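You operate a simulated robot arm through the tools that you are given. There is no shell and no other tool. Be economical: measure what you need, move in short steps, check, and stop when the job is done.

The job below is to be done with a simulated robot arm. You get a single attempt, and the scene is never put back.

Task
Find where the limiter trips and set the blue switch by the reading.
Fine: mains on with dry hands, heat dial up till the red lamp lights; 75 to 85 C is PASS; dial to min, reset, mains off.

The check looks at the end state, three seconds after you hand in, the way a careful person would. Anything else that was tipped, shoved, dropped, spilled or broken makes it a failure.

Robot
A 6-joint arm with a two-finger parallel gripper, fixed in place. Base frame: the origin is at the foot of the arm, x ahead of it, y to its left, z up. Units: m, rad, N and s.
Its first joint turns from -1.152 to 1.152 rad. Payload 2.45 kg.
The tool frame sits at the grasp point between the pads (the TCP): z along the fingers, y along the line on which they close. The tips reach 0.024 m beyond it. Largest opening 0.068 m; finger width 0.017, thickness 0.01; the body of the gripper, 0.04 by 0.07 m, starts 0.041 m behind the TCP.
Orientation is told as [roll, pitch, yaw] about the base's x, y, z axes, in that order, counted from this pose: with the fingers straight down and closing along the base's y, the tool's x points along the base's -x, its y along +y and its z along -z.

Tools
- The arm moves only by the tool arm_command. Its argument "rows" is a list of rows, each a list of 3 entries, a list of its own where there are three numbers: the shift along the base's x, y, z in m, then the turn, a rotation vector about the base's x, y, z in rad, then the closure, from 0 (fully open) to 1 (shut). In form: [[[x, y, z], [ax, ay, az], claw], ...]. A call has 1 to 12 rows; each row shifts and turns the commanded pose from where the row before left it. A row lasts 0.2 s, in which the tool goes at most 0.05 m and 0.15 rad; a call with a longer step from one row to the next is refused whole, and so is a gripper value outside its range. Where a pose cannot be reached the arm comes as near as it can. A force on the tool above 40 N (or 10 N above the force at the start of the call, whichever is more), or a blocked arm, ends the call early, and 0.2 s more pass. The fingers move at their own pace (about 0.108 m/s each) and stop on an object; they squeeze with about 34 N. The grip force told is the motor's: it shows also when the fingers shut on nothing. Time passes only in rows, and 0.2 s behind the last, so rows that do not move let the fingers close. The reply holds the time, the measured pose of the TCP, the force on the tool along the base axes, the opening and the grip force, in the units named above and with some noise.
- Cameras (640 x 400 px; columns grow to the right, rows downward): "scene" is fixed at [0.1676, 0.407, 1.4803]; the picture's right is [-0.79, -0.62, 0.00], its down [-0.25, 0.32, -0.91] and it looks along [0.56, -0.72, -0.41] (base axes); focal length 312 px, centre (320, 200). "wrist" rides on the gripper at [0.084, 0.011, -0.075] in the tool frame; the picture's right is [-0.13, 0.99, 0.00], its down [-0.60, -0.08, -0.79] and it looks along [-0.79, -0.10, 0.61] (tool axes); focal length 251 px, centre (320, 200).
- camera(camera): a new picture of that camera. No time passes.
- locate(camera, pixels): there is no depth. For up to 12 entries [column, row, z] of the newest picture of that camera ("zoom" is the newest enlarged one), the place [x, y] in the base frame at which the ray of that pixel passes the height z, good to about 0.002 m. No time passes.
- close_up(camera, box): a new picture of the part [left, top, right, bottom] of that camera's present view, enlarged. No time passes.
- hand_in(): hands the job in; it is judged then, once.

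Work in short steps. Measure before you move; look again where a grasp or a placing could have gone wrong, and mend it. You have 80 turns and 34 pictures in all, those below and enlarged ones among them. Open the gripper and draw the arm clear of the work before you hand the job in, unless the task says otherwise; then end with one line.

The tools are called after "Call:" by a JSON object that holds its "name" and its "arguments". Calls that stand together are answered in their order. arm_command: Moves the arm, as the interface text tells. Its arguments: {"type":"object","properties":{"rows":{"type":"array","items":{"type":"array"}}},"required":["rows"]} The other tools are called the same way: camera (camera) takes a picture; locate (camera, pixels) gives the place at which the rays of pixels pass given heights; close_up (camera, box) takes an enlarged picture of a part of a camera's view; hand_in () hands the job in.

At the start:

```text
t: 0.0
tool_pos: [0.3605, -0.2493, 1.3413]
orientation: [0.001, 0.0, 0.0]
force: [0.4, 0.4, 0.7]
finger_gap: 0.0678
finger_force: 0.0
```

scene: 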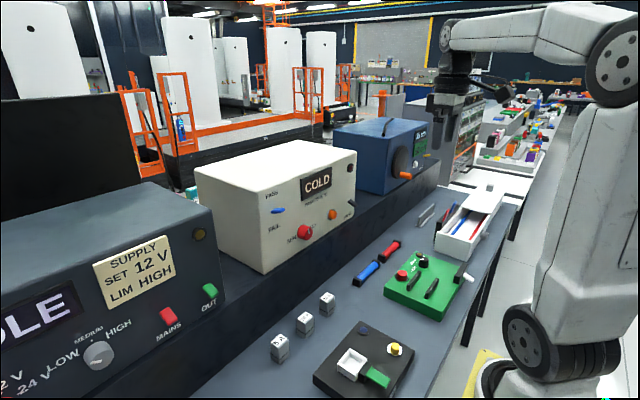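
wrist: 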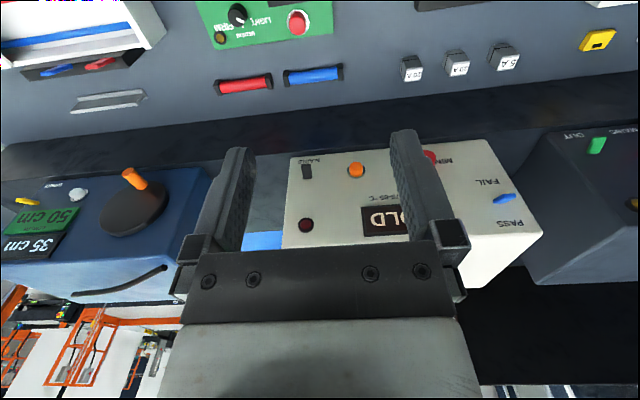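

The white box at (275,200) in the scene holds the display, blue switch, red knob, orange button and a black switch. I take an enlarged look.

Call:
{"name": "close_up", "arguments": {"camera": "scene", "box": [240, 140, 370, 260]}}

Call:
{"name": "close_up", "arguments": {"camera": "wrist", "box": [270, 120, 550, 300]}}

```text
3.33 times, centred on (305, 200) of scene
```

zoom: 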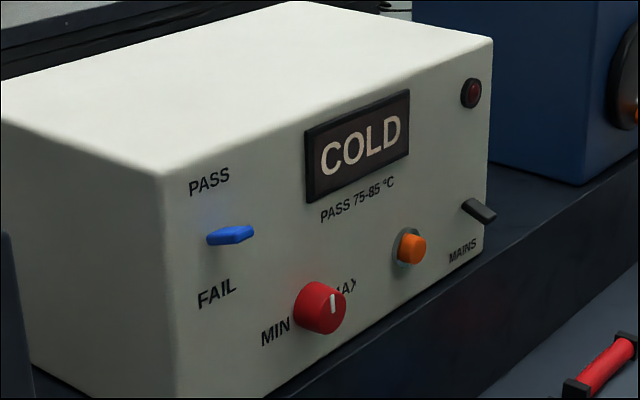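

```text
2.22 times, centred on (410, 210) of wrist
```

zoom: 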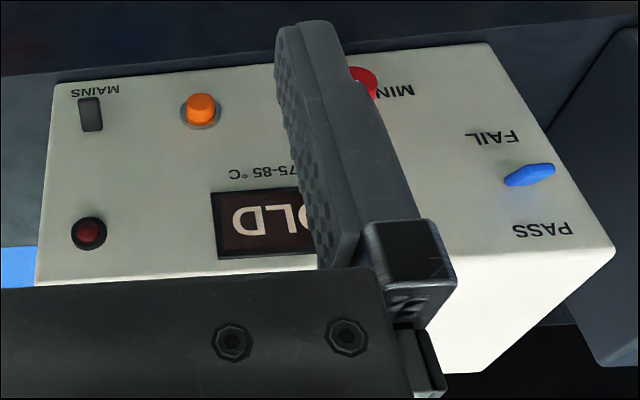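

Both cameras see the panel facing -x; I triangulate the features by giving each ray two heights.

Call:
{"name": "locate", "arguments": {"camera": "scene", "pixels": [[278, 211, 1.1], [278, 211, 1.2], [305, 232, 1.1], [305, 232, 1.2], [333, 214.5, 1.1], [333, 214.5, 1.2], [352, 203, 1.1], [352, 203, 1.2], [350.5, 168, 1.1], [350.5, 168, 1.2], [263, 273, 1.0], [263, 273, 1.1]]}}

Call:
{"name": "locate", "arguments": {"camera": "wrist", "pixels": [[504.5, 198.75, 1.1], [504.5, 198.75, 1.2], [429, 157, 1.1], [429, 157, 1.2], [357, 169.5, 1.1], [357, 169.5, 1.2], [306.5, 171, 1.1], [306.5, 171, 1.2], [306.5, 224.4, 1.1], [306.5, 224.4, 1.2], [485, 139, 1.0], [485, 139, 1.1]]}}

```text
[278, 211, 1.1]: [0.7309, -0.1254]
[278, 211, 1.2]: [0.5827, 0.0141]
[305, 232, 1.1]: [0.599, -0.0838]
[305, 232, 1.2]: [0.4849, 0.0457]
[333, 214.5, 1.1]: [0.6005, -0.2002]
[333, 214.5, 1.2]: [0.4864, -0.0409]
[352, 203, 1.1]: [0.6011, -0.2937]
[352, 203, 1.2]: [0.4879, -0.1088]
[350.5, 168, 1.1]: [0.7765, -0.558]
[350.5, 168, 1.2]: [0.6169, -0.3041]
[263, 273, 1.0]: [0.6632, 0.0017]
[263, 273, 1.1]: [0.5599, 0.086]
```

```text
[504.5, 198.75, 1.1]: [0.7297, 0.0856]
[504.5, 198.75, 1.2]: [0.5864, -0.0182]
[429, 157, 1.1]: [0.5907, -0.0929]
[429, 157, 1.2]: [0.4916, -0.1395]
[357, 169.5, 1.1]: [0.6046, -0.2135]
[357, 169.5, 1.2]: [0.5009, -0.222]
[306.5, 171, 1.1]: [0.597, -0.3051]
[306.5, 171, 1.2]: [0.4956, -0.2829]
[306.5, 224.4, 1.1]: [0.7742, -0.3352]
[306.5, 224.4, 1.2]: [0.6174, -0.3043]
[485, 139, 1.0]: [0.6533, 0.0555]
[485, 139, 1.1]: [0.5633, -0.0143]
```

Panel front is at about x=0.62; knob ≈(0.60,-0.09,1.095), reset ≈(0.61,-0.213,1.092), mains ≈(0.606,-0.307,1.093), blue lever ≈(0.60,-0.004,1.187). I shift the arm so that the knob shows between the fingers, and tilt a bit toward the panel.

Call:
{"name": "arm_command", "arguments": {"rows": [[[0, 0.04, 0], [0, 0, 0], 0], [[0, 0.04, 0], [0, -0.12, 0], 0], [[0, 0.04, -0.02], [0, -0.14, 0], 0], [[0, 0.02, -0.03], [0, -0.14, 0], 0], [[0, 0, -0.03], [0, 0, 0], 0]]}}

Call:
{"name": "camera", "arguments": {"camera": "wrist"}}

```text
t: 1.2
tool_pos: [0.4169, -0.1366, 1.2619]
orientation: [0.0, -0.401, -0.001]
force: [-0.1, 0.6, -0.8]
finger_gap: 0.0683
finger_force: 0.1
out of reach, approached as far as the arm can: row 3, 4
```

```text
29 pictures are left
```

wrist: 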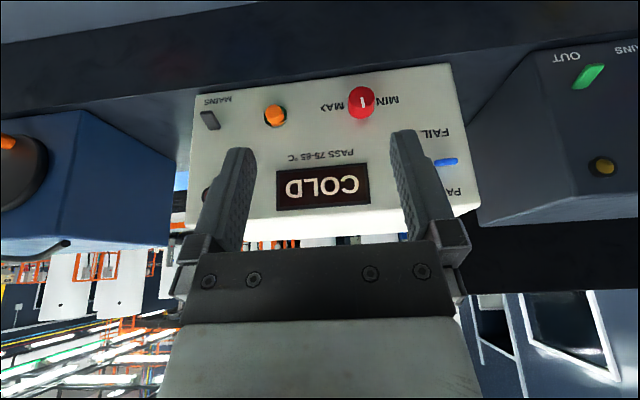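

The knob shows at (362,103); I enlarge the control row.

Call:
{"name": "close_up", "arguments": {"camera": "wrist", "box": [190, 65, 410, 200]}}

```text
2.91 times, centred on (300, 132) of wrist
```

zoom: 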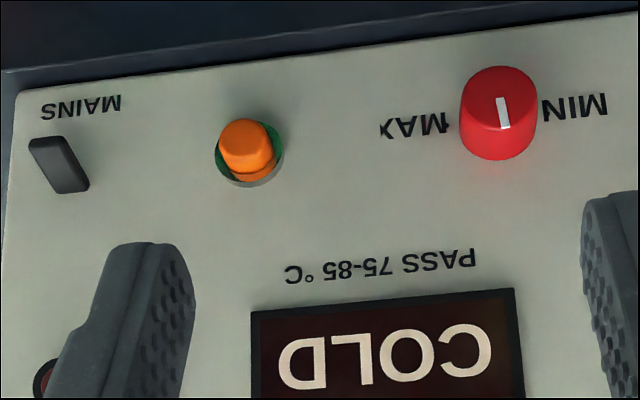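

The mains lever (zoom (60,165)) hangs outward and down, the knob's white line points up. I bring the tool to a steeper forward tilt, in front of the panel, to see how well the arm reaches there.

Call:
{"name": "arm_command", "arguments": {"rows": [[[0.02, 0, 0], [0, -0.13, 0], 1], [[0.02, 0, 0], [0, -0.13, 0], 1], [[0.02, 0, 0], [0, -0.13, 0], 1], [[0.02, 0, 0], [0, -0.13, 0], 1], [[0.02, 0, 0], [0, -0.13, 0], 1], [[0, 0, 0], [0, 0, 0], 1]]}}

Call:
{"name": "camera", "arguments": {"camera": "scene"}}

Call:
{"name": "camera", "arguments": {"camera": "wrist"}}

```text
t: 2.6
tool_pos: [0.5127, -0.1398, 1.2598]
orientation: [0.001, -1.051, 0.0]
force: [-0.4, 0.2, -0.2]
finger_gap: 0.0
finger_force: 23.6
```

```text
27 pictures are left
```

scene: 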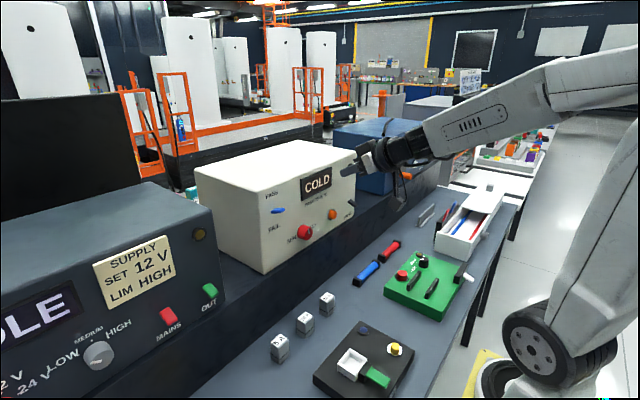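

```text
26 pictures are left
```

wrist: 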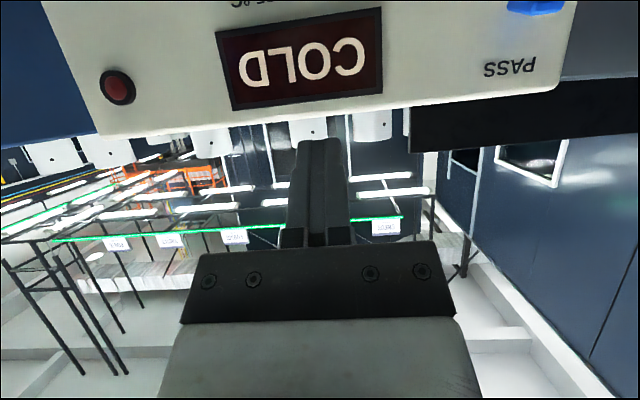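

The arm reaches this well. I go to a 45° tilt in front of the reset/mains region, where the wrist camera looks straight at the panel.

Call:
{"name": "arm_command", "arguments": {"rows": [[[-0.01, -0.04, -0.02], [0, 0.13, 0], 1], [[-0.01, -0.04, -0.02], [0, 0.13, 0], 1], [[-0.01, -0.03, -0.02], [0, 0, 0], 1], [[0, 0, -0.02], [0, 0, 0], 1], [[0, 0, 0], [0, 0, 0], 1]]}}

Call:
{"name": "camera", "arguments": {"camera": "wrist"}}

```text
t: 3.8
tool_pos: [0.4816, -0.2505, 1.1804]
orientation: [0.0, -0.789, -0.001]
force: [0.2, 0.0, -0.5]
finger_gap: 0.0001
finger_force: 23.6
```

```text
25 pictures are left
```

wrist: 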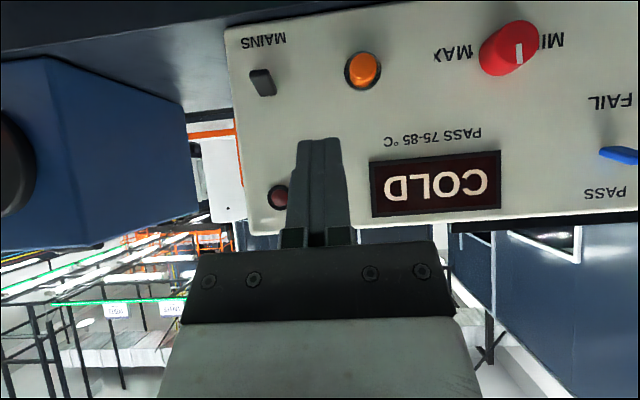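

I enlarge lever and knob from this nearly frontal view.

Call:
{"name": "close_up", "arguments": {"camera": "wrist", "box": [230, 10, 310, 130]}}

Call:
{"name": "close_up", "arguments": {"camera": "wrist", "box": [420, 0, 640, 120]}}

```text
3.33 times, centred on (270, 70) of wrist
```

zoom: 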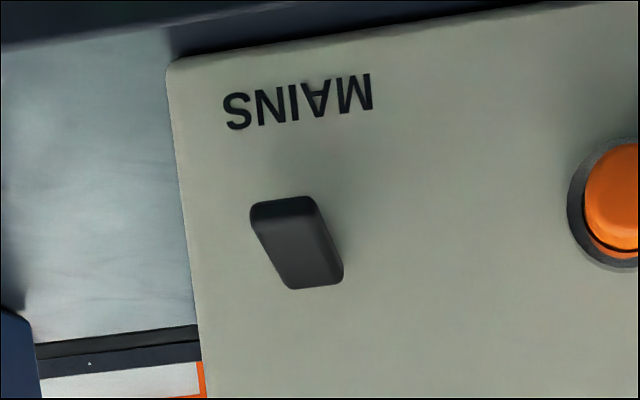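

```text
2.91 times, centred on (530, 60) of wrist
```

zoom: 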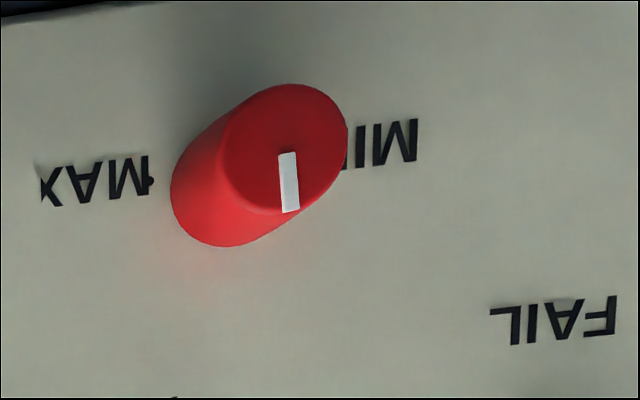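

The knob's line points straight up, half way between MIN (+y) and MAX (-y), so I'll turn it to MIN before switching on. I locate knob face/base, reset and lever ends from this view.

Call:
{"name": "locate", "arguments": {"camera": "wrist", "pixels": [[517.9, 41, 1.09], [517.9, 41, 1.1], [497, 56.6, 1.09], [497, 56.6, 1.1], [363, 70, 1.09], [363, 70, 1.1], [259.6, 72, 1.08], [259.6, 72, 1.09], [268.6, 94, 1.1], [268.6, 94, 1.11], [620, 154, 1.18], [620, 154, 1.19]]}}

Call:
{"name": "close_up", "arguments": {"camera": "scene", "box": [250, 180, 380, 260]}}

```text
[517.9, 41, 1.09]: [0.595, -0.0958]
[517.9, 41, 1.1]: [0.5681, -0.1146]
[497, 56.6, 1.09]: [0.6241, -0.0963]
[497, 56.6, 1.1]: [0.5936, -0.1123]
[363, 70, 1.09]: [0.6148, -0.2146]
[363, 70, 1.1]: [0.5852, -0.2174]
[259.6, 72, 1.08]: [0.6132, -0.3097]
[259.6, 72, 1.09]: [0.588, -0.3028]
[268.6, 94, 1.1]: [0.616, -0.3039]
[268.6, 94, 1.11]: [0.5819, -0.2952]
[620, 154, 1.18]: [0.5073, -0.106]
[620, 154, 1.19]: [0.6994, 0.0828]
```

```text
4.92 times, centred on (315, 220) of scene
```

zoom: 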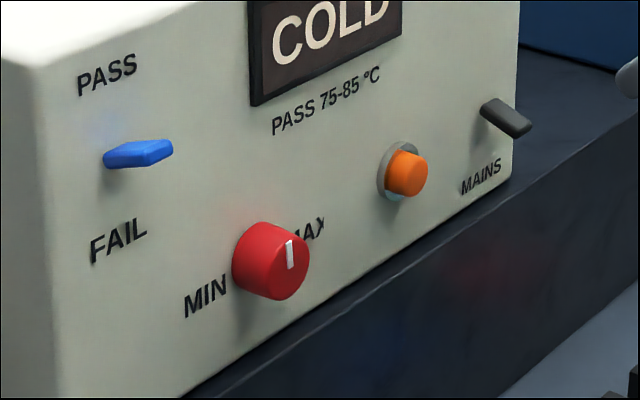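

Knob axis ≈(y -0.096, z 1.09), face x≈0.595, panel x≈0.622. I line up the open gripper nearly horizontal in front of the knob.

Call:
{"name": "arm_command", "arguments": {"rows": [[[0.008, 0.031, -0.0175], [0, -0.122, 0], 0], [[0.008, 0.031, -0.0175], [0, -0.122, 0], 0], [[0.008, 0.031, -0.0175], [0, -0.122, 0], 0], [[0.008, 0.031, -0.0175], [0, -0.122, 0], 0], [[0.008, 0.0305, -0.0175], [0, -0.123, 0], 0], [[0, 0, 0], [0, 0, 0], 0]]}}

Call:
{"name": "camera", "arguments": {"camera": "wrist"}}

```text
t: 5.2
tool_pos: [0.5229, -0.0987, 1.0975]
orientation: [0.048, -1.397, -0.043]
force: [-0.2, 0.3, 0.2]
finger_gap: 0.068
finger_force: 0.1
out of reach, approached as far as the arm can: row 5
```

```text
21 pictures are left
```

wrist: 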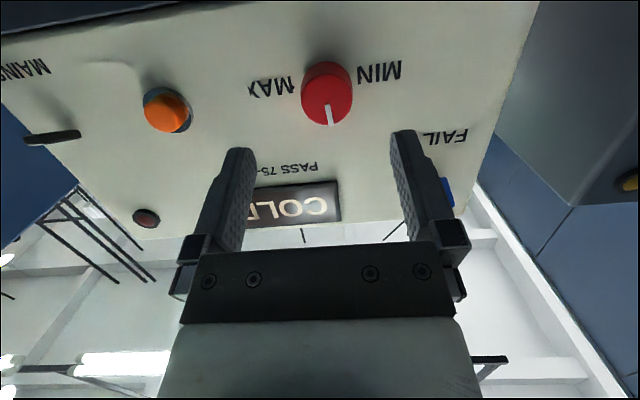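

Knob at (328,95) sits between the fingers at (240,150) and (405,135). I advance over the knob in small steps.

Call:
{"name": "arm_command", "arguments": {"rows": [[[0.025, 0.0, 0], [0, 0, 0], 0], [[0.02, 0, 0], [0, 0, 0], 0], [[0, 0, 0], [0, 0, 0], 0]]}}

```text
t: 6.0
tool_pos: [0.5691, -0.0994, 1.0983]
orientation: [-0.001, -1.402, -0.001]
force: [-0.4, -0.4, -0.1]
finger_gap: 0.0681
finger_force: 0.1
```

Orientation is clean now. Next I cover the last 2.3 cm, centre on the axis, and close.

Call:
{"name": "arm_command", "arguments": {"rows": [[[0.012, 0.003, -0.003], [0, 0, 0], 0], [[0.01, 0, -0.003], [0, 0, 0], 0], [[0, 0, 0], [0, 0, 0], 0.5], [[0, 0, 0], [0, 0, 0], 0.8], [[0, 0, 0], [0, 0, 0], 0.8]]}}

Call:
{"name": "camera", "arguments": {"camera": "wrist"}}

```text
t: 7.2
tool_pos: [0.5934, -0.0955, 1.0918]
orientation: [0.001, -1.399, 0.003]
force: [2.0, 10.0, -1.0]
finger_gap: 0.0352
finger_force: 45.3
```

```text
20 pictures are left
```

wrist: 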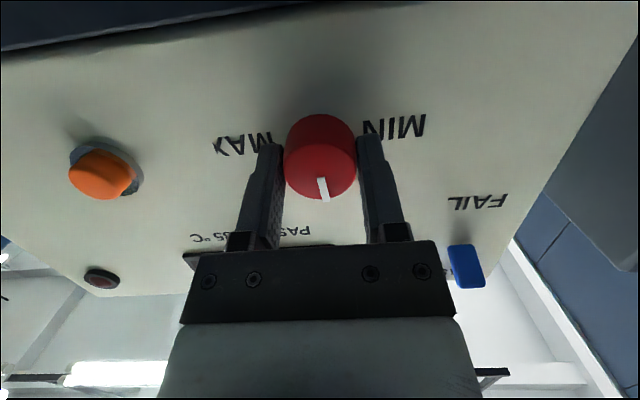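

The knob is held (gap 0.0352) with a 10 N side load; I shift 1 mm to +y and turn the knob a little toward MIN (negative about x).

Call:
{"name": "arm_command", "arguments": {"rows": [[[0, 0.001, 0], [0, 0, 0], 0.8], [[0, 0, 0], [-0.1, 0, 0], 0.8], [[0, 0, 0], [-0.1, 0, 0], 0.8], [[0, 0, 0], [-0.1, 0, 0], 0.8], [[0, 0, 0], [-0.1, 0, 0], 0.8], [[0, 0, 0], [0, 0, 0], 0.8]]}}

Call:
{"name": "close_up", "arguments": {"camera": "scene", "box": [240, 140, 370, 260]}}

```text
t: 7.8
tool_pos: [0.5936, -0.0966, 1.1001]
orientation: [-0.26, -1.363, 0.319]
force: [-1.7, 27.9, 4.1]
finger_gap: 0.0356
finger_force: 13.6
out of reach, approached as far as the arm can: row 2, 3
stopped in row 3: the force on the tool passed its limit (the readings are from after the stop); the commanded pose is now the measured one
```

```text
3.33 times, centred on (305, 200) of scene
```

zoom: 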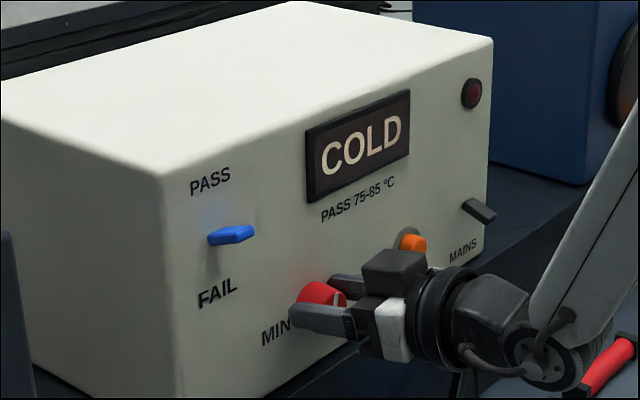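

The turn was blocked by the arm's reach at this steep tilt (only about -0.06 rad, with z drifting up). I release, back out and test a gentler tilt with turns about x in free space.

Call:
{"name": "arm_command", "arguments": {"rows": [[[0, 0, 0], [0, 0, 0], 0.3], [[0, 0, 0], [0, 0, 0], 0], [[0, 0, 0], [0, 0, 0], 0], [[-0.025, 0, 0.004], [0, 0, 0], 0], [[-0.02, 0, 0.02], [0, 0.1, 0], 0], [[0, 0, 0.02], [0, 0.13, 0], 0], [[0, 0, 0], [0, 0.13, 0], 0]]}}

```text
t: 9.4
tool_pos: [0.5484, -0.1005, 1.1451]
orientation: [-0.056, -1.004, 0.115]
force: [-0.4, 0.4, -0.5]
finger_gap: 0.068
finger_force: 0.0
```

Now a free test: six turns of -0.12 about x here.

Call:
{"name": "arm_command", "arguments": {"rows": [[[0, 0, 0], [-0.13, 0, 0], 0], [[0, 0, 0], [-0.13, 0, 0], 0], [[0, 0, 0], [-0.13, 0, 0], 0], [[0, 0, 0], [-0.13, 0, 0], 0], [[0, 0, 0], [-0.13, 0, 0], 0], [[0, 0, 0], [-0.13, 0, 0], 0], [[0, 0, 0], [0, 0, 0], 0]]}}

```text
t: 11.0
tool_pos: [0.5247, -0.1223, 1.153]
orientation: [-0.564, -0.691, 0.562]
force: [-0.5, 0.0, -0.3]
finger_gap: 0.068
finger_force: 0.1
out of reach, approached as far as the arm can: row 2, 3, 4, 5, 6
```

The arm stops short in that direction. I test the opposite direction from here.

Call:
{"name": "arm_command", "arguments": {"rows": [[[0, 0, 0], [0.14, 0, 0], 0], [[0, 0, 0], [0.14, 0, 0], 0], [[0, 0, 0], [0.14, 0, 0], 0], [[0, 0, 0], [0.14, 0, 0], 0], [[0, 0, 0], [0.14, 0, 0], 0], [[0, 0, 0], [0.14, 0, 0], 0], [[0, 0, 0], [0, 0, 0], 0]]}}

Call:
{"name": "arm_command", "arguments": {"rows": [[[0, 0, 0], [0.14, 0, 0], 0], [[0, 0, 0], [0.14, 0, 0], 0], [[0, 0, 0], [0.14, 0, 0], 0], [[0, 0, 0], [0.14, 0, 0], 0], [[0, 0, 0], [0.14, 0, 0], 0], [[0, 0, 0], [0.14, 0, 0], 0], [[0, 0, 0], [0, 0, 0], 0]]}}

```text
t: 12.6
tool_pos: [0.5352, -0.1251, 1.1683]
orientation: [0.444, -0.918, -0.243]
force: [-0.4, -1.0, 0.0]
finger_gap: 0.068
finger_force: 0.2
```

```text
t: 14.2
tool_pos: [0.5344, -0.125, 1.1685]
orientation: [1.369, -0.436, -0.863]
force: [0.6, 0.8, 0.4]
finger_gap: 0.0683
finger_force: 0.1
```

Positive turns work over a wide range; the limit lies near zero roll. So I grip at a large positive roll and turn back toward zero for MIN. First I align the tool axis with the knob axis.

Call:
{"name": "arm_command", "arguments": {"rows": [[[0, 0, 0], [0, -0.036, -0.115], 0], [[0, 0, 0], [0, -0.036, -0.115], 0], [[0, 0, 0], [0, -0.036, -0.115], 0], [[0, 0, 0], [0, -0.036, -0.115], 0], [[0, 0, 0], [0, -0.036, -0.115], 0], [[0, 0, 0], [0, 0, 0], 0]]}}

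```text
t: 15.6
tool_pos: [0.5366, -0.124, 1.1666]
orientation: [1.551, -0.504, -1.528]
force: [0.0, 0.9, 0.5]
finger_gap: 0.0682
finger_force: 0.1
```

Tool axis is now along x at roll ≈1.07. I roll further to ≈1.57 and move in front of the knob axis (y -0.096, z 1.09).

Call:
{"name": "arm_command", "arguments": {"rows": [[[0, 0.005, -0.01], [0.125, 0, 0], 0.2], [[0, 0.005, -0.016], [0.125, 0, 0], 0.2], [[0, 0.006, -0.016], [0.125, 0, 0], 0.2], [[0.002, 0.006, -0.016], [0.125, 0, 0], 0.2], [[0.005, 0.006, -0.018], [0, 0, 0], 0.2], [[0, 0, 0], [0, 0, 0], 0.2]]}}

Call:
{"name": "camera", "arguments": {"camera": "wrist"}}

```text
t: 17.0
tool_pos: [0.5413, -0.0969, 1.0887]
orientation: [1.574, -0.003, -1.528]
force: [-0.4, -0.4, -0.1]
finger_gap: 0.0544
finger_force: 0.0
```

```text
18 pictures are left
```

wrist: 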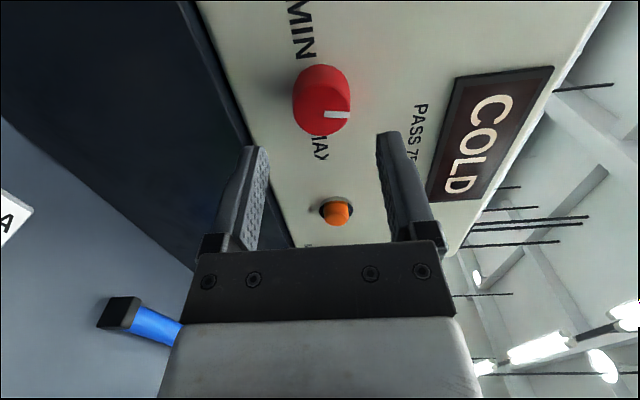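

The knob (322,100) sits between the fingers. I advance over it and close.

Call:
{"name": "arm_command", "arguments": {"rows": [[[0.026, 0, 0], [0, 0, 0], 0.2], [[0.025, 0.001, 0], [0, 0, 0], 0.2], [[0, 0, 0], [0, 0, 0], 0.4], [[0, 0, 0], [0, 0, 0], 0.7], [[0, 0, 0], [0, 0, 0], 0.7]]}}

```text
t: 18.2
tool_pos: [0.591, -0.0967, 1.0897]
orientation: [1.576, -0.005, -1.531]
force: [2.3, 0.9, 0.2]
finger_gap: 0.0353
finger_force: 45.0
```

Knob held with hardly any side load. I turn it -0.6 rad about x toward MIN.

Call:
{"name": "arm_command", "arguments": {"rows": [[[0, 0, 0], [-0.1, 0, 0], 0.7], [[0, 0, 0], [-0.1, 0, 0], 0.7], [[0, 0, 0], [-0.1, 0, 0], 0.7], [[0, 0, 0], [-0.1, 0, 0], 0.7], [[0, 0, 0], [-0.1, 0, 0], 0.7], [[0, 0, 0], [-0.1, 0, 0], 0.7], [[0, 0, 0], [0, 0, 0], 0.7]]}}

Call:
{"name": "camera", "arguments": {"camera": "wrist"}}

```text
t: 19.8
tool_pos: [0.593, -0.0977, 1.0909]
orientation: [1.547, -0.604, -1.526]
force: [-0.2, -15.3, 11.8]
finger_gap: 0.0351
finger_force: 44.5
```

```text
17 pictures are left
```

wrist: 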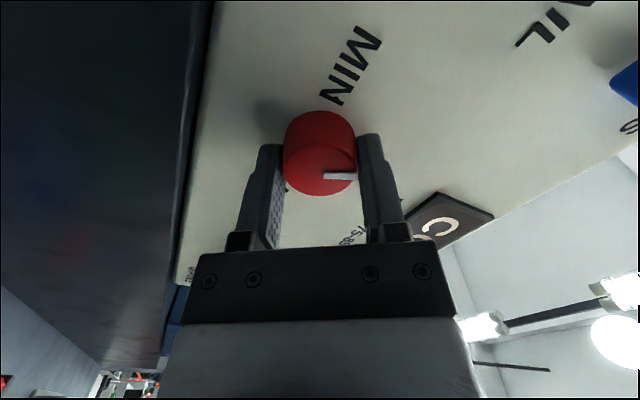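

The knob turns with the grip (line follows). I ease 1 mm along the load and turn on another -0.9.

Call:
{"name": "arm_command", "arguments": {"rows": [[[0, -0.001, 0.0007], [-0.1, 0, 0], 0.7], [[0, 0, 0], [-0.1, 0, 0], 0.7], [[0, 0, 0], [-0.1, 0, 0], 0.7], [[0, 0, 0], [-0.1, 0, 0], 0.7], [[0, 0, 0], [-0.1, 0, 0], 0.7], [[0, 0, 0], [-0.1, 0, 0], 0.7], [[0, 0, 0], [-0.1, 0, 0], 0.7], [[0, 0, 0], [-0.1, 0, 0], 0.7], [[0, 0, 0], [0, 0, 0], 0.7]]}}

Call:
{"name": "camera", "arguments": {"camera": "wrist"}}

```text
t: 21.8
tool_pos: [0.5936, -0.0955, 1.0919]
orientation: [1.335, -1.402, -1.326]
force: [-5.8, 5.3, 13.4]
finger_gap: 0.0349
finger_force: 45.0
```

```text
16 pictures are left
```

wrist: 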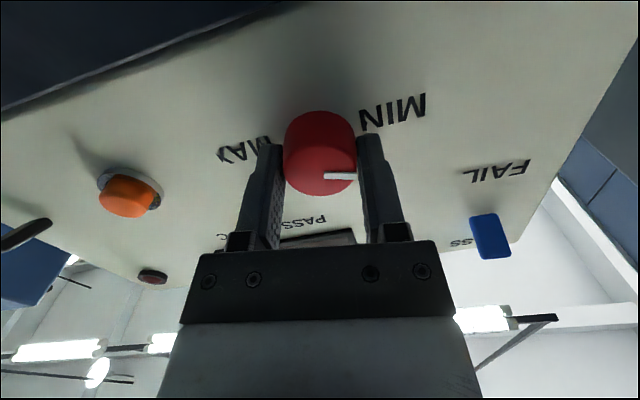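

The line is now some 10° short of MIN. I turn the last bit in small steps.

Call:
{"name": "arm_command", "arguments": {"rows": [[[0, 0, 0], [-0.06, 0, 0], 0.7], [[0, 0, 0], [-0.06, 0, 0], 0.7], [[0, 0, 0], [-0.05, 0, 0], 0.7], [[0, 0, 0], [0, 0, 0], 0.7]]}}

Call:
{"name": "close_up", "arguments": {"camera": "wrist", "box": [220, 70, 440, 210]}}

```text
t: 22.7
tool_pos: [0.5936, -0.097, 1.092]
orientation: [0.23, -1.51, -0.197]
force: [-3.0, 5.9, 2.7]
finger_gap: 0.0351
finger_force: 45.2
out of reach, approached as far as the arm can: row 3
stopped in row 4: the force on the tool passed its limit (the readings are from after the stop); the commanded pose is now the measured one
```

```text
2.86 times, centred on (330, 140) of wrist
```

zoom: 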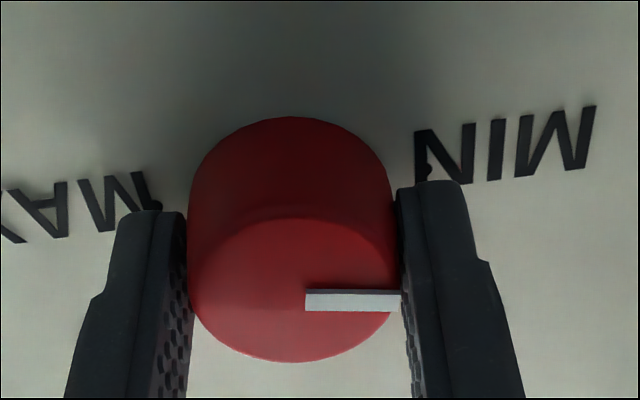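

The line now points at MIN. I release and back out, and locate the table objects and shelf edge for clearance at the mains switch.

Call:
{"name": "arm_command", "arguments": {"rows": [[[0, 0, 0], [0, 0, 0], 0.3], [[0, 0, 0], [0, 0, 0], 0], [[0, 0, 0], [0, 0, 0], 0], [[-0.02, 0, 0], [0, 0, 0], 0], [[-0.03, 0, 0.01], [0.1, 0, 0], 0], [[-0.005, 0, 0.03], [0.14, 0, 0], 0], [[0, -0.02, 0.03], [0.14, 0, 0], 0], [[0, -0.03, 0.0], [0.14, 0, 0], 0.5], [[0, -0.03, 0.0], [0.14, 0, 0], 1], [[0, 0, 0], [0, 0, 0], 1]]}}

Call:
{"name": "locate", "arguments": {"camera": "scene", "pixels": [[367, 273, 1.02], [390, 250, 1.02], [425, 215, 1.02], [466, 243, 1.06], [405, 193, 1.035], [438, 163, 1.035], [395, 208, 1.0]]}}

Call:
{"name": "camera", "arguments": {"camera": "scene"}}

```text
t: 24.9
tool_pos: [0.5408, -0.1769, 1.1648]
orientation: [1.523, -0.896, -1.473]
force: [0.5, -0.8, -0.7]
finger_gap: 0.0001
finger_force: 23.2
```

```text
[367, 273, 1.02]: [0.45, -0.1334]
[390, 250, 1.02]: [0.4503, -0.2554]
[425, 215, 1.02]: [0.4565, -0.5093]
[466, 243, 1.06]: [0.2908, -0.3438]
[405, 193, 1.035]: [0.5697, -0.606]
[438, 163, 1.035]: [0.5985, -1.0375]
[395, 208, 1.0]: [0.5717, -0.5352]
```

```text
14 pictures are left
```

scene: 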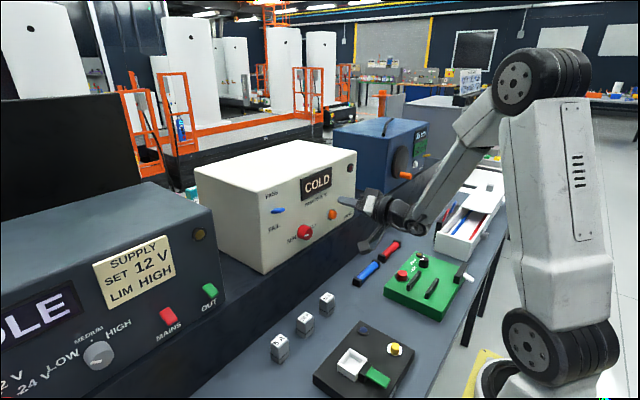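

Handles lie at x≈0.45, so I keep the wrist raised with a slight downward tilt. I line up closed fingers in front of and below the mains lever (tip ≈(0.598,-0.305,1.086)).

Call:
{"name": "arm_command", "arguments": {"rows": [[[0, -0.03, 0], [0.14, 0, 0], 1], [[0, -0.03, 0], [0.14, 0, 0], 1], [[0, -0.03, 0], [0.14, 0, 0], 1], [[0, -0.03, 0], [0.14, 0, 0], 1], [[0, -0.008, -0.01], [0.14, 0, 0], 1], [[0, 0, -0.02], [0.14, 0, 0], 1], [[0, 0, -0.02], [0.06, 0, 0], 1], [[0, 0, -0.016], [0, 0.12, 0], 1], [[0, 0, 0], [0, 0.12, 0], 1], [[0, 0, 0], [0, 0, 0], 1]]}}

Call:
{"name": "camera", "arguments": {"camera": "wrist"}}

```text
t: 27.1
tool_pos: [0.5377, -0.3051, 1.0964]
orientation: [1.357, 0.015, -1.515]
force: [-0.4, -0.4, -0.1]
finger_gap: 0.0002
finger_force: 23.2
```

```text
13 pictures are left
```

wrist: 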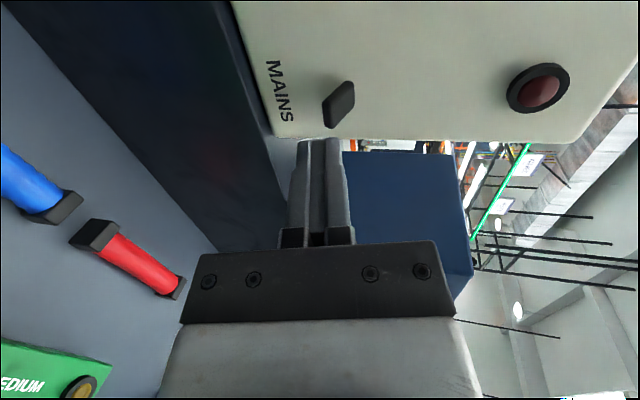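

Aligned; I go down to z 1.069, then forward under the lever.

Call:
{"name": "arm_command", "arguments": {"rows": [[[0, 0, -0.014], [0, 0, 0], 1], [[0, 0, -0.013], [0, 0, 0], 1], [[0.025, 0, 0], [0, 0, 0], 1], [[0.022, 0, 0], [0, 0, 0], 1], [[0, 0, 0], [0, 0, 0], 1]]}}

Call:
{"name": "camera", "arguments": {"camera": "wrist"}}

```text
t: 28.3
tool_pos: [0.5865, -0.306, 1.0694]
orientation: [1.36, 0.016, -1.514]
force: [-0.6, 0.4, -0.3]
finger_gap: 0.0002
finger_force: 24.2
```

```text
12 pictures are left
```

wrist: 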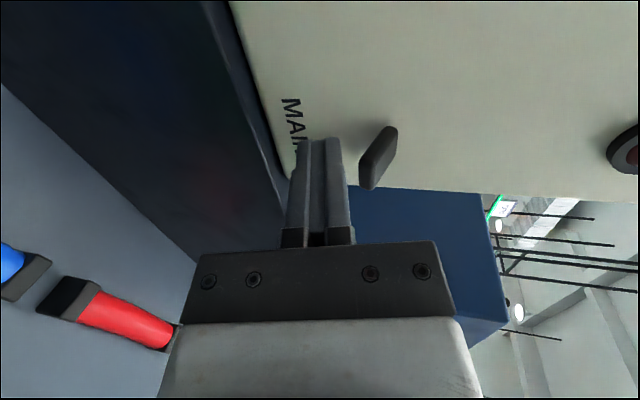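

The lever (375,158) stands right of the fingertip (330,150), i.e. just above it. I push up 3 cm.

Call:
{"name": "arm_command", "arguments": {"rows": [[[0, 0, 0.008], [0, 0, 0], 1], [[0, 0, 0.008], [0, 0, 0], 1], [[0, 0, 0.008], [0, 0, 0], 1], [[0, 0, 0.008], [0, 0, 0], 1], [[0, 0, 0.004], [0, 0, 0], 1]]}}

Call:
{"name": "close_up", "arguments": {"camera": "scene", "box": [240, 140, 370, 260]}}

```text
t: 29.5
tool_pos: [0.5845, -0.3051, 1.0975]
orientation: [1.344, 0.024, -1.516]
force: [-6.0, -8.1, -33.4]
finger_gap: 0.0
finger_force: 23.6
```

```text
3.33 times, centred on (305, 200) of scene
```

zoom: 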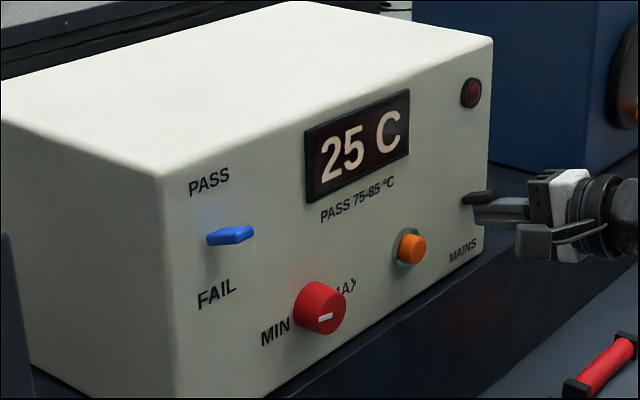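

Mains is on: display 25 C, knob at MIN. I ease off the lever, back out and roll back for a grip on the knob.

Call:
{"name": "arm_command", "arguments": {"rows": [[[0, 0, -0.012], [0, 0, 0], 1], [[-0.025, 0, 0], [0, 0, 0], 1], [[-0.025, 0, 0], [0, 0, 0], 1], [[0, 0.02, 0.02], [0, -0.11, 0], 1], [[0, 0.03, 0.02], [0, -0.11, 0], 1], [[0, 0.03, 0], [-0.14, 0, 0], 1], [[0, 0.03, 0], [-0.14, 0, 0], 1], [[0, 0.03, 0], [-0.14, 0, 0], 0.2], [[0, 0.03, 0], [-0.14, 0, 0], 0.2], [[0, 0.03, 0], [-0.14, 0, 0], 0.2], [[0, 0.011, 0], [-0.14, 0, 0], 0.2], [[0, 0, 0], [-0.14, 0, 0], 0.2]]}}

```text
t: 32.1
tool_pos: [0.5362, -0.0931, 1.1329]
orientation: [1.489, -0.977, -1.462]
force: [0.6, -0.1, 0.1]
finger_gap: 0.0545
finger_force: 0.0
```

Now roll ≈0.59; I roll on to about 0.2 and line up with the knob at z≈1.0905.

Call:
{"name": "arm_command", "arguments": {"rows": [[[0.005, -0.001, -0.011], [-0.13, 0, 0], 0.2], [[0.005, -0.001, -0.011], [-0.13, 0, 0], 0.2], [[0.005, 0, -0.011], [-0.13, 0, 0], 0.2], [[0.004, 0, -0.01], [0, 0, 0], 0.2], [[0, 0, 0], [0, 0, 0], 0.2]]}}

```text
t: 33.3
tool_pos: [0.5554, -0.0953, 1.0901]
orientation: [1.292, -1.361, -1.28]
force: [-0.2, -0.4, -0.1]
finger_gap: 0.0544
finger_force: 0.1
```

I advance over the knob and close.

Call:
{"name": "arm_command", "arguments": {"rows": [[[0.02, 0, 0.0], [0, 0, 0], 0.2], [[0.017, 0, 0.0005], [0, 0, 0], 0.2], [[0, 0, 0], [0, 0, 0], 0.5], [[0, 0, 0], [0, 0, 0], 0.7], [[0, 0, 0], [0, 0, 0], 0.7]]}}

```text
t: 34.5
tool_pos: [0.5918, -0.095, 1.0902]
orientation: [1.291, -1.358, -1.274]
force: [-0.1, 8.9, -0.4]
finger_gap: 0.0344
finger_force: 45.1
```

Held with light load. I turn up by 0.4 rad and read the display.

Call:
{"name": "arm_command", "arguments": {"rows": [[[0, 0, 0], [0.1, 0, 0], 0.7], [[0, 0, 0], [0.1, 0, 0], 0.7], [[0, 0, 0], [0.1, 0, 0], 0.7], [[0, 0, 0], [0.1, 0, 0], 0.7], [[0, 0, 0], [0, 0, 0], 0.7]]}}

Call:
{"name": "close_up", "arguments": {"camera": "scene", "box": [240, 140, 370, 260]}}

```text
t: 35.7
tool_pos: [0.5917, -0.0955, 1.0912]
orientation: [1.492, -0.965, -1.464]
force: [6.4, 2.4, -3.6]
finger_gap: 0.0348
finger_force: 44.8
```

```text
3.33 times, centred on (305, 200) of scene
```

zoom: 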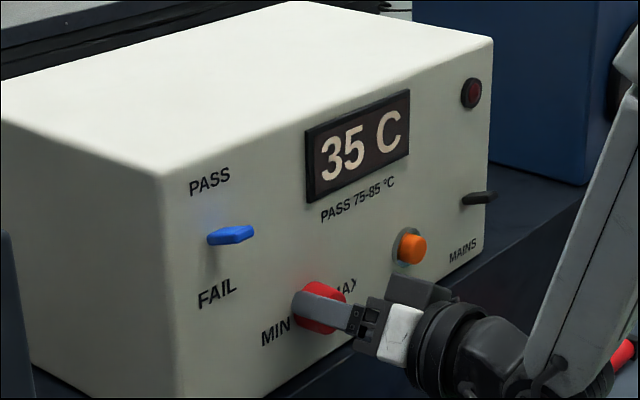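

0.4 rad gave +10 C (35 C, lamp dark). I turn another 0.9 rad, expecting some 57 C.

Call:
{"name": "arm_command", "arguments": {"rows": [[[0, 0, 0], [0.1, 0, 0], 0.7], [[0, 0, 0], [0.1, 0, 0], 0.7], [[0, 0, 0], [0.1, 0, 0], 0.7], [[0, 0, 0], [0.1, 0, 0], 0.7], [[0, 0, 0], [0.1, 0, 0], 0.7], [[0, 0, 0], [0.1, 0, 0], 0.7], [[0, 0, 0], [0.1, 0, 0], 0.7], [[0, 0, 0], [0.1, 0, 0], 0.7], [[0, 0, 0], [0.1, 0, 0], 0.7], [[0, 0, 0], [0, 0, 0], 0.7]]}}

Call:
{"name": "close_up", "arguments": {"camera": "scene", "box": [240, 140, 370, 260]}}

```text
t: 37.9
tool_pos: [0.5911, -0.0968, 1.0897]
orientation: [1.574, -0.064, -1.509]
force: [11.1, -1.7, -9.2]
finger_gap: 0.0345
finger_force: 44.4
```

```text
3.33 times, centred on (305, 200) of scene
```

zoom: 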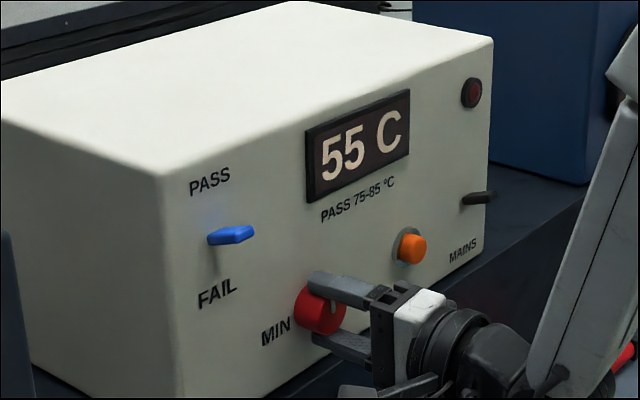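

55 C, lamp dark. I turn on +0.6 rad, expecting about 69 C.

Call:
{"name": "arm_command", "arguments": {"rows": [[[-0.0005, 0, 0], [0.1, 0, 0], 0.7], [[0, 0, 0], [0.1, 0, 0], 0.7], [[0, 0, 0], [0.1, 0, 0], 0.7], [[0, 0, 0], [0.1, 0, 0], 0.7], [[0, 0, 0], [0.1, 0, 0], 0.7], [[0, 0, 0], [0.1, 0, 0], 0.7], [[0, 0, 0], [0, 0, 0], 0.7]]}}

Call:
{"name": "close_up", "arguments": {"camera": "scene", "box": [240, 140, 370, 260]}}

```text
t: 39.5
tool_pos: [0.5912, -0.0956, 1.0896]
orientation: [1.61, 0.534, -1.501]
force: [24.5, 2.3, -17.4]
finger_gap: 0.0348
finger_force: 45.2
```

```text
3.33 times, centred on (305, 200) of scene
```

zoom: 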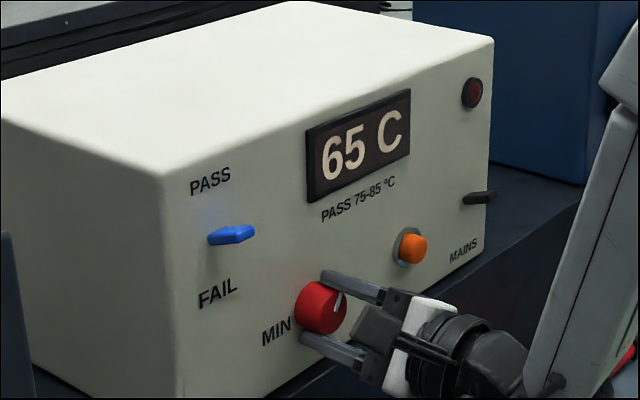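

65 C, lamp dark; an x load of 24 N has built up, so I ease that and turn +0.3.

Call:
{"name": "arm_command", "arguments": {"rows": [[[0.001, 0, -0.0005], [0.1, 0, 0], 0.7], [[0, 0, 0], [0.1, 0, 0], 0.7], [[0, 0, 0], [0.1, 0, 0], 0.7], [[0, 0, 0], [0, 0, 0], 0.7]]}}

Call:
{"name": "close_up", "arguments": {"camera": "scene", "box": [240, 140, 370, 260]}}

```text
t: 40.5
tool_pos: [0.5903, -0.0941, 1.0903]
orientation: [1.644, 0.833, -1.483]
force: [2.3, 8.0, -7.6]
finger_gap: 0.0345
finger_force: 44.5
```

```text
3.33 times, centred on (305, 200) of scene
```

zoom: 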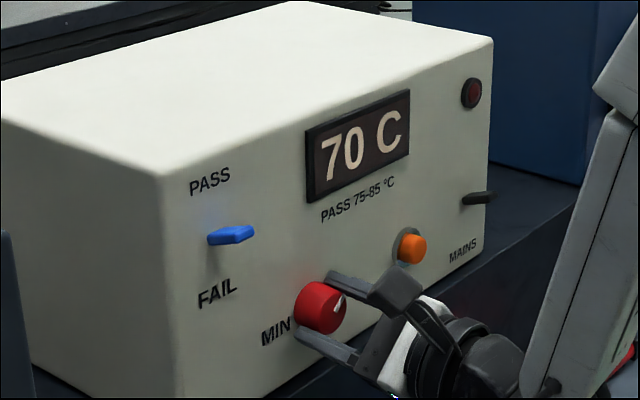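

70 C, still dark. Any trip from here to 85 is PASS, so I turn +0.5 rad (about 80 C) and look.

Call:
{"name": "arm_command", "arguments": {"rows": [[[0, 0, 0], [0.1, 0, 0], 0.7], [[0, 0, 0], [0.1, 0, 0], 0.7], [[0, 0, 0], [0.1, 0, 0], 0.7], [[0, 0, 0], [0.1, 0, 0], 0.7], [[0, 0, 0], [0.1, 0, 0], 0.7], [[0, 0, 0], [0, 0, 0], 0.7]]}}

Call:
{"name": "close_up", "arguments": {"camera": "scene", "box": [240, 140, 370, 260]}}

```text
t: 41.9
tool_pos: [0.5923, -0.0949, 1.0886]
orientation: [1.821, 1.329, -1.32]
force: [-10.1, 15.1, -11.8]
finger_gap: 0.0345
finger_force: 45.3
```

```text
3.33 times, centred on (305, 200) of scene
```

zoom: 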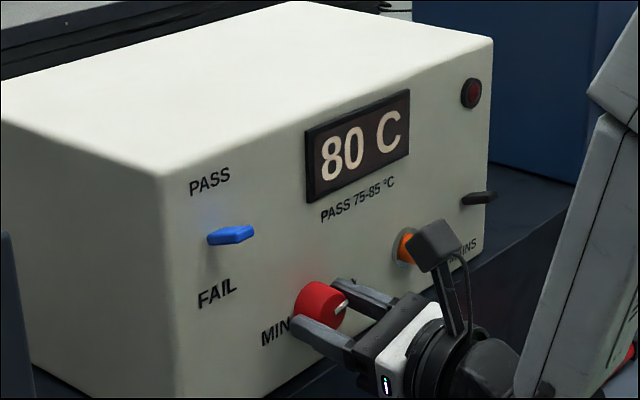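

80 C, lamp still dark. The next step of ~0.2 rad (85 C) decides.

Call:
{"name": "arm_command", "arguments": {"rows": [[[0, 0.0005, -0.0005], [0.1, 0, 0], 0.7], [[0, 0, 0], [0.1, 0, 0], 0.7], [[0, 0, 0], [0, 0, 0], 0.7]]}}

Call:
{"name": "close_up", "arguments": {"camera": "scene", "box": [240, 140, 370, 260]}}

```text
t: 42.7
tool_pos: [0.5912, -0.0945, 1.0888]
orientation: [2.585, 1.502, -0.56]
force: [1.3, 19.5, -13.0]
finger_gap: 0.0347
finger_force: 44.9
```

```text
3.33 times, centred on (305, 200) of scene
```

zoom: 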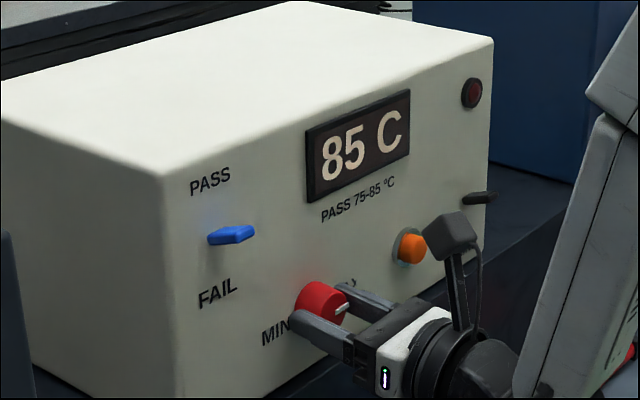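

85 C, still dark. I turn +0.2 more toward MAX and look.

Call:
{"name": "arm_command", "arguments": {"rows": [[[0, 0.001, -0.0005], [0.1, 0, 0], 0.7], [[0, 0, 0], [0.1, 0, 0], 0.7], [[0, 0, 0], [0, 0, 0], 0.7]]}}

Call:
{"name": "close_up", "arguments": {"camera": "scene", "box": [240, 140, 370, 260]}}

```text
t: 43.5
tool_pos: [0.5922, -0.0947, 1.089]
orientation: [-1.91, 1.399, 1.22]
force: [-2.6, 14.3, -12.2]
finger_gap: 0.0346
finger_force: 45.1
```

```text
3.33 times, centred on (305, 200) of scene
```

zoom: 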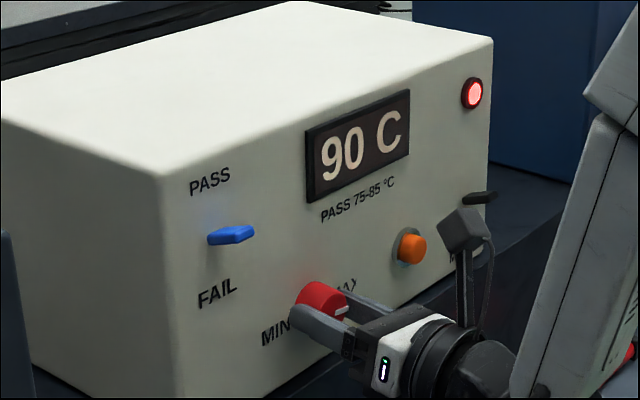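

The lamp lit at 90 C: FAIL, so the blue lever must go down. First I turn the knob back to MIN, -3.1 rad in two calls.

Call:
{"name": "arm_command", "arguments": {"rows": [[[0, 0.0005, -0.0005], [-0.13, 0, 0], 0.7], [[0, 0, 0], [-0.13, 0, 0], 0.7], [[0, 0, 0], [-0.13, 0, 0], 0.7], [[0, 0, 0], [-0.13, 0, 0], 0.7], [[0, 0, 0], [-0.13, 0, 0], 0.7], [[0, 0, 0], [-0.13, 0, 0], 0.7], [[0, 0, 0], [-0.13, 0, 0], 0.7], [[0, 0, 0], [-0.13, 0, 0], 0.7], [[0, 0, 0], [-0.13, 0, 0], 0.7], [[0, 0, 0], [-0.13, 0, 0], 0.7], [[0, 0, 0], [-0.13, 0, 0], 0.7], [[0, 0, 0], [-0.13, 0, 0], 0.7]]}}

```text
t: 46.1
tool_pos: [0.5922, -0.0962, 1.0901]
orientation: [1.594, 0.169, -1.513]
force: [-28.1, -18.1, 10.6]
finger_gap: 0.0345
finger_force: 44.5
```

Half way; I ease the -28 N x load by 1 mm and turn on by -1.56.

Call:
{"name": "arm_command", "arguments": {"rows": [[[-0.001, -0.0007, 0.0004], [0, 0, 0], 0.7], [[0, 0, 0], [-0.14, 0, 0], 0.7], [[0, 0, 0], [-0.14, 0, 0], 0.7], [[0, 0, 0], [-0.14, 0, 0], 0.7], [[0, 0, 0], [-0.14, 0, 0], 0.7], [[0, 0, 0], [-0.14, 0, 0], 0.7], [[0, 0, 0], [-0.14, 0, 0], 0.7], [[0, 0, 0], [-0.14, 0, 0], 0.7], [[0, 0, 0], [-0.14, 0, 0], 0.7], [[0, 0, 0], [-0.14, 0, 0], 0.7], [[0, 0, 0], [-0.14, 0, 0], 0.7], [[0, 0, 0], [-0.14, 0, 0], 0.7]]}}

```text
t: 48.7
tool_pos: [0.5918, -0.0956, 1.0905]
orientation: [1.309, -1.363, -1.296]
force: [0.1, -14.3, 22.1]
finger_gap: 0.0344
finger_force: 44.9
```

Back at the starting roll (MIN). I nudge -0.05 more to seat, release, back out, and move in front of the reset button (y -0.214, z 1.092) with closed fingers.

Call:
{"name": "arm_command", "arguments": {"rows": [[[0, -0.0005, 0.001], [-0.05, 0, 0], 0.7], [[0, 0, 0], [0, 0, 0], 0.3], [[0, 0, 0], [0, 0, 0], 0], [[-0.02, 0, 0], [0.0, 0, 0], 0], [[-0.025, 0, 0], [0.1, 0, 0], 0], [[-0.005, -0.02, 0], [0.14, 0, 0], 0.5], [[0, -0.03, 0], [0.14, 0, 0], 1], [[0, -0.03, 0], [0.14, 0, 0], 1], [[0, -0.03, 0], [0.14, 0, 0], 1], [[0, -0.008, 0], [0.14, 0, 0], 1], [[0, 0, 0], [0, 0, 0], 1]]}}

Call:
{"name": "camera", "arguments": {"camera": "wrist"}}

```text
t: 51.1
tool_pos: [0.5389, -0.2153, 1.0895]
orientation: [1.537, -0.614, -1.496]
force: [0.2, -1.5, 0.4]
finger_gap: 0.0
finger_force: 24.5
```

```text
3 pictures are left
```

wrist: 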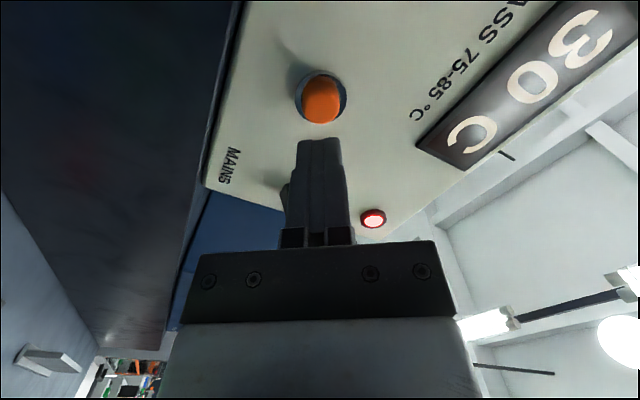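

The display reads 30 C, so the knob slipped slightly and is still a bit short of MIN. I go back to the knob with roll ≈0.45 to finish the turn.

Call:
{"name": "arm_command", "arguments": {"rows": [[[0, 0.03, 0], [-0.125, 0, 0], 0.2], [[0, 0.03, 0], [-0.125, 0, 0], 0.2], [[0, 0.03, 0], [-0.125, 0, 0], 0.2], [[0, 0.0295, 0.001], [-0.125, 0, 0], 0.2], [[0.01, 0, 0], [0, 0, 0], 0.2], [[0, 0, 0], [0, 0, 0], 0.2]]}}

```text
t: 52.5
tool_pos: [0.5532, -0.0926, 1.0915]
orientation: [1.456, -1.114, -1.435]
force: [-0.1, 0.4, 0.3]
finger_gap: 0.0546
finger_force: 0.2
```

I advance, close, and turn -0.38 toward MIN.

Call:
{"name": "arm_command", "arguments": {"rows": [[[0.02, -0.0025, -0.0005], [0, 0, 0], 0.2], [[0.0185, 0, 0], [0, 0, 0], 0.2], [[0, 0, 0], [0, 0, 0], 0.5], [[0, 0, 0], [0, 0, 0], 0.7], [[0, 0, 0], [0, 0, 0], 0.7], [[0, 0, 0], [-0.07, 0, 0], 0.7], [[0, 0, 0], [-0.07, 0, 0], 0.7], [[0, 0, 0], [-0.08, 0, 0], 0.7], [[0, 0, 0], [-0.08, 0, 0], 0.7], [[0, 0, 0], [-0.08, 0, 0], 0.7], [[0, 0, 0], [0, 0, 0], 0.7]]}}

```text
t: 54.9
tool_pos: [0.5898, -0.0945, 1.0898]
orientation: [0.871, -1.476, -0.859]
force: [31.0, 13.4, -10.4]
finger_gap: 0.0348
finger_force: 45.3
```

A load of 31 N suggests the knob is against its stop. I release, back out, go to the reset position and then check the reading.

Call:
{"name": "arm_command", "arguments": {"rows": [[[0, 0, 0], [0, 0, 0], 0.3], [[0, 0, 0], [0, 0, 0], 0], [[-0.02, 0, 0], [0.0, 0, 0], 0], [[-0.025, 0, 0], [0.1, 0, 0], 0], [[-0.005, -0.02, 0], [0.14, 0, 0], 0.5], [[0, -0.03, 0], [0.14, 0, 0], 1], [[0, -0.03, 0], [0.14, 0, 0], 1], [[0, -0.03, 0], [0.14, 0, 0], 1], [[0, -0.009, 0.002], [0.14, 0, 0], 1], [[0, 0, 0], [0, 0, 0], 1]]}}

Call:
{"name": "close_up", "arguments": {"camera": "scene", "box": [240, 140, 370, 260]}}

```text
t: 57.1
tool_pos: [0.5395, -0.2174, 1.0928]
orientation: [1.529, -0.693, -1.493]
force: [0.0, 0.3, 1.0]
finger_gap: 0.0
finger_force: 23.6
```

```text
3.33 times, centred on (305, 200) of scene
```

zoom: 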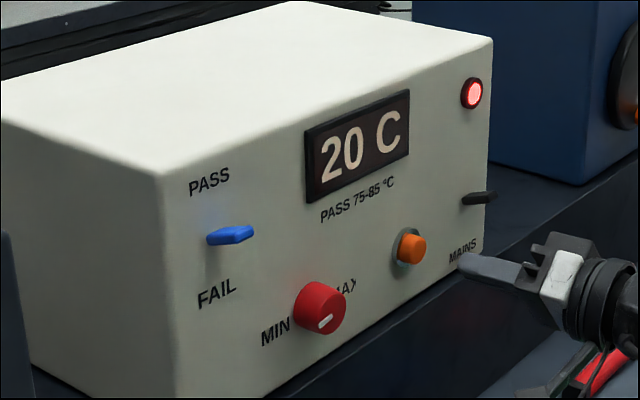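

20 C now with the line just past horizontal at MIN. I press reset: slow advance with closed fingers at y -0.214, then back off.

Call:
{"name": "arm_command", "arguments": {"rows": [[[0.02, 0.0025, -0.001], [0, 0, 0], 1], [[0.014, 0, 0], [0, 0, 0], 1], [[0.004, 0, 0], [0, 0, 0], 1], [[0.004, 0, 0], [0, 0, 0], 1], [[0.003, 0, 0], [0, 0, 0], 1], [[0.003, 0, 0], [0, 0, 0], 1], [[0.003, 0, 0], [0, 0, 0], 1]]}}

```text
t: 58.7
tool_pos: [0.5888, -0.2127, 1.092]
orientation: [1.53, -0.695, -1.492]
force: [-24.5, 3.7, 4.9]
finger_gap: 0.0001
finger_force: 23.5
```

24 N on the button at its end stop. I press 1 mm more, back off, and move to above the mains lever.

Call:
{"name": "arm_command", "arguments": {"rows": [[[0.001, 0, 0], [0, 0, 0], 1], [[-0.022, 0, 0], [0, 0, 0], 1], [[-0.028, 0, 0], [0, 0, 0], 1], [[0, -0.01, 0.02], [0.14, 0, 0], 1], [[0, -0.02, 0.02], [0.14, 0, 0], 1], [[0, -0.02, 0.012], [0.14, 0, 0], 1], [[0, -0.02, 0], [0.14, 0, 0], 1], [[0, -0.022, 0], [0.14, 0, 0], 1], [[0, 0, 0], [0, 0.12, 0], 1], [[0, 0, 0], [0, 0.12, 0], 1], [[0, 0, 0], [0, 0, 0], 1]]}}

Call:
{"name": "camera", "arguments": {"camera": "wrist"}}

```text
t: 61.1
tool_pos: [0.5414, -0.3036, 1.1428]
orientation: [1.339, 0.018, -1.514]
force: [0.1, 0.4, 0.5]
finger_gap: 0.0
finger_force: 23.7
```

```text
1 pictures are left
```

wrist: 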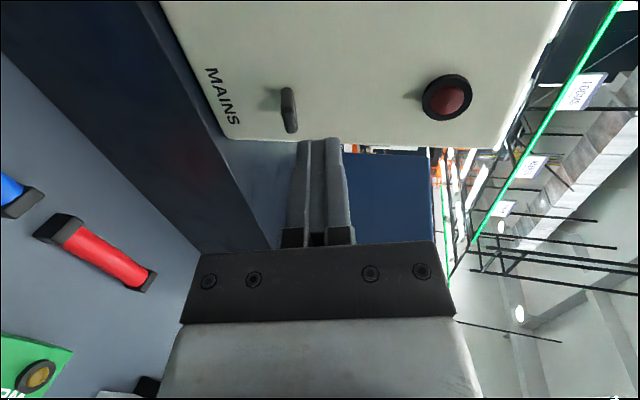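

Lamp is out, so the reset worked. The fingertip is above the lever (290,110); I go forward 4.4 cm and push down.

Call:
{"name": "arm_command", "arguments": {"rows": [[[0.022, 0, 0], [0, 0, 0], 1], [[0.022, 0, 0], [0, 0, 0], 1], [[0, 0, -0.008], [0, 0, 0], 1], [[0, 0, -0.008], [0, 0, 0], 1], [[0, 0, -0.007], [0, 0, 0], 1], [[0, 0, -0.007], [0, 0, 0], 1], [[0, 0, -0.005], [0, 0, 0], 1], [[0, 0, 0], [0, 0, 0], 1]]}}

```text
t: 62.9
tool_pos: [0.5856, -0.3028, 1.1132]
orientation: [1.347, 0.012, -1.51]
force: [-8.7, 4.9, 22.2]
finger_gap: 0.0001
finger_force: 24.1
```

Force 22 N at z 1.113, probably not all the way over yet; I push further in small steps.

Call:
{"name": "arm_command", "arguments": {"rows": [[[0, 0, -0.003], [0, 0, 0], 1], [[0, 0, -0.003], [0, 0, 0], 1], [[0, 0, -0.002], [0, 0, 0], 1], [[0, 0, 0], [0, 0, 0], 1]]}}

```text
t: 63.4
tool_pos: [0.5859, -0.3043, 1.1131]
orientation: [1.359, 0.011, -1.508]
force: [-14.9, 5.0, 9.7]
finger_gap: 0.0
finger_force: 23.9
stopped in row 2: the force on the tool passed its limit (the readings are from after the stop); the commanded pose is now the measured one
```

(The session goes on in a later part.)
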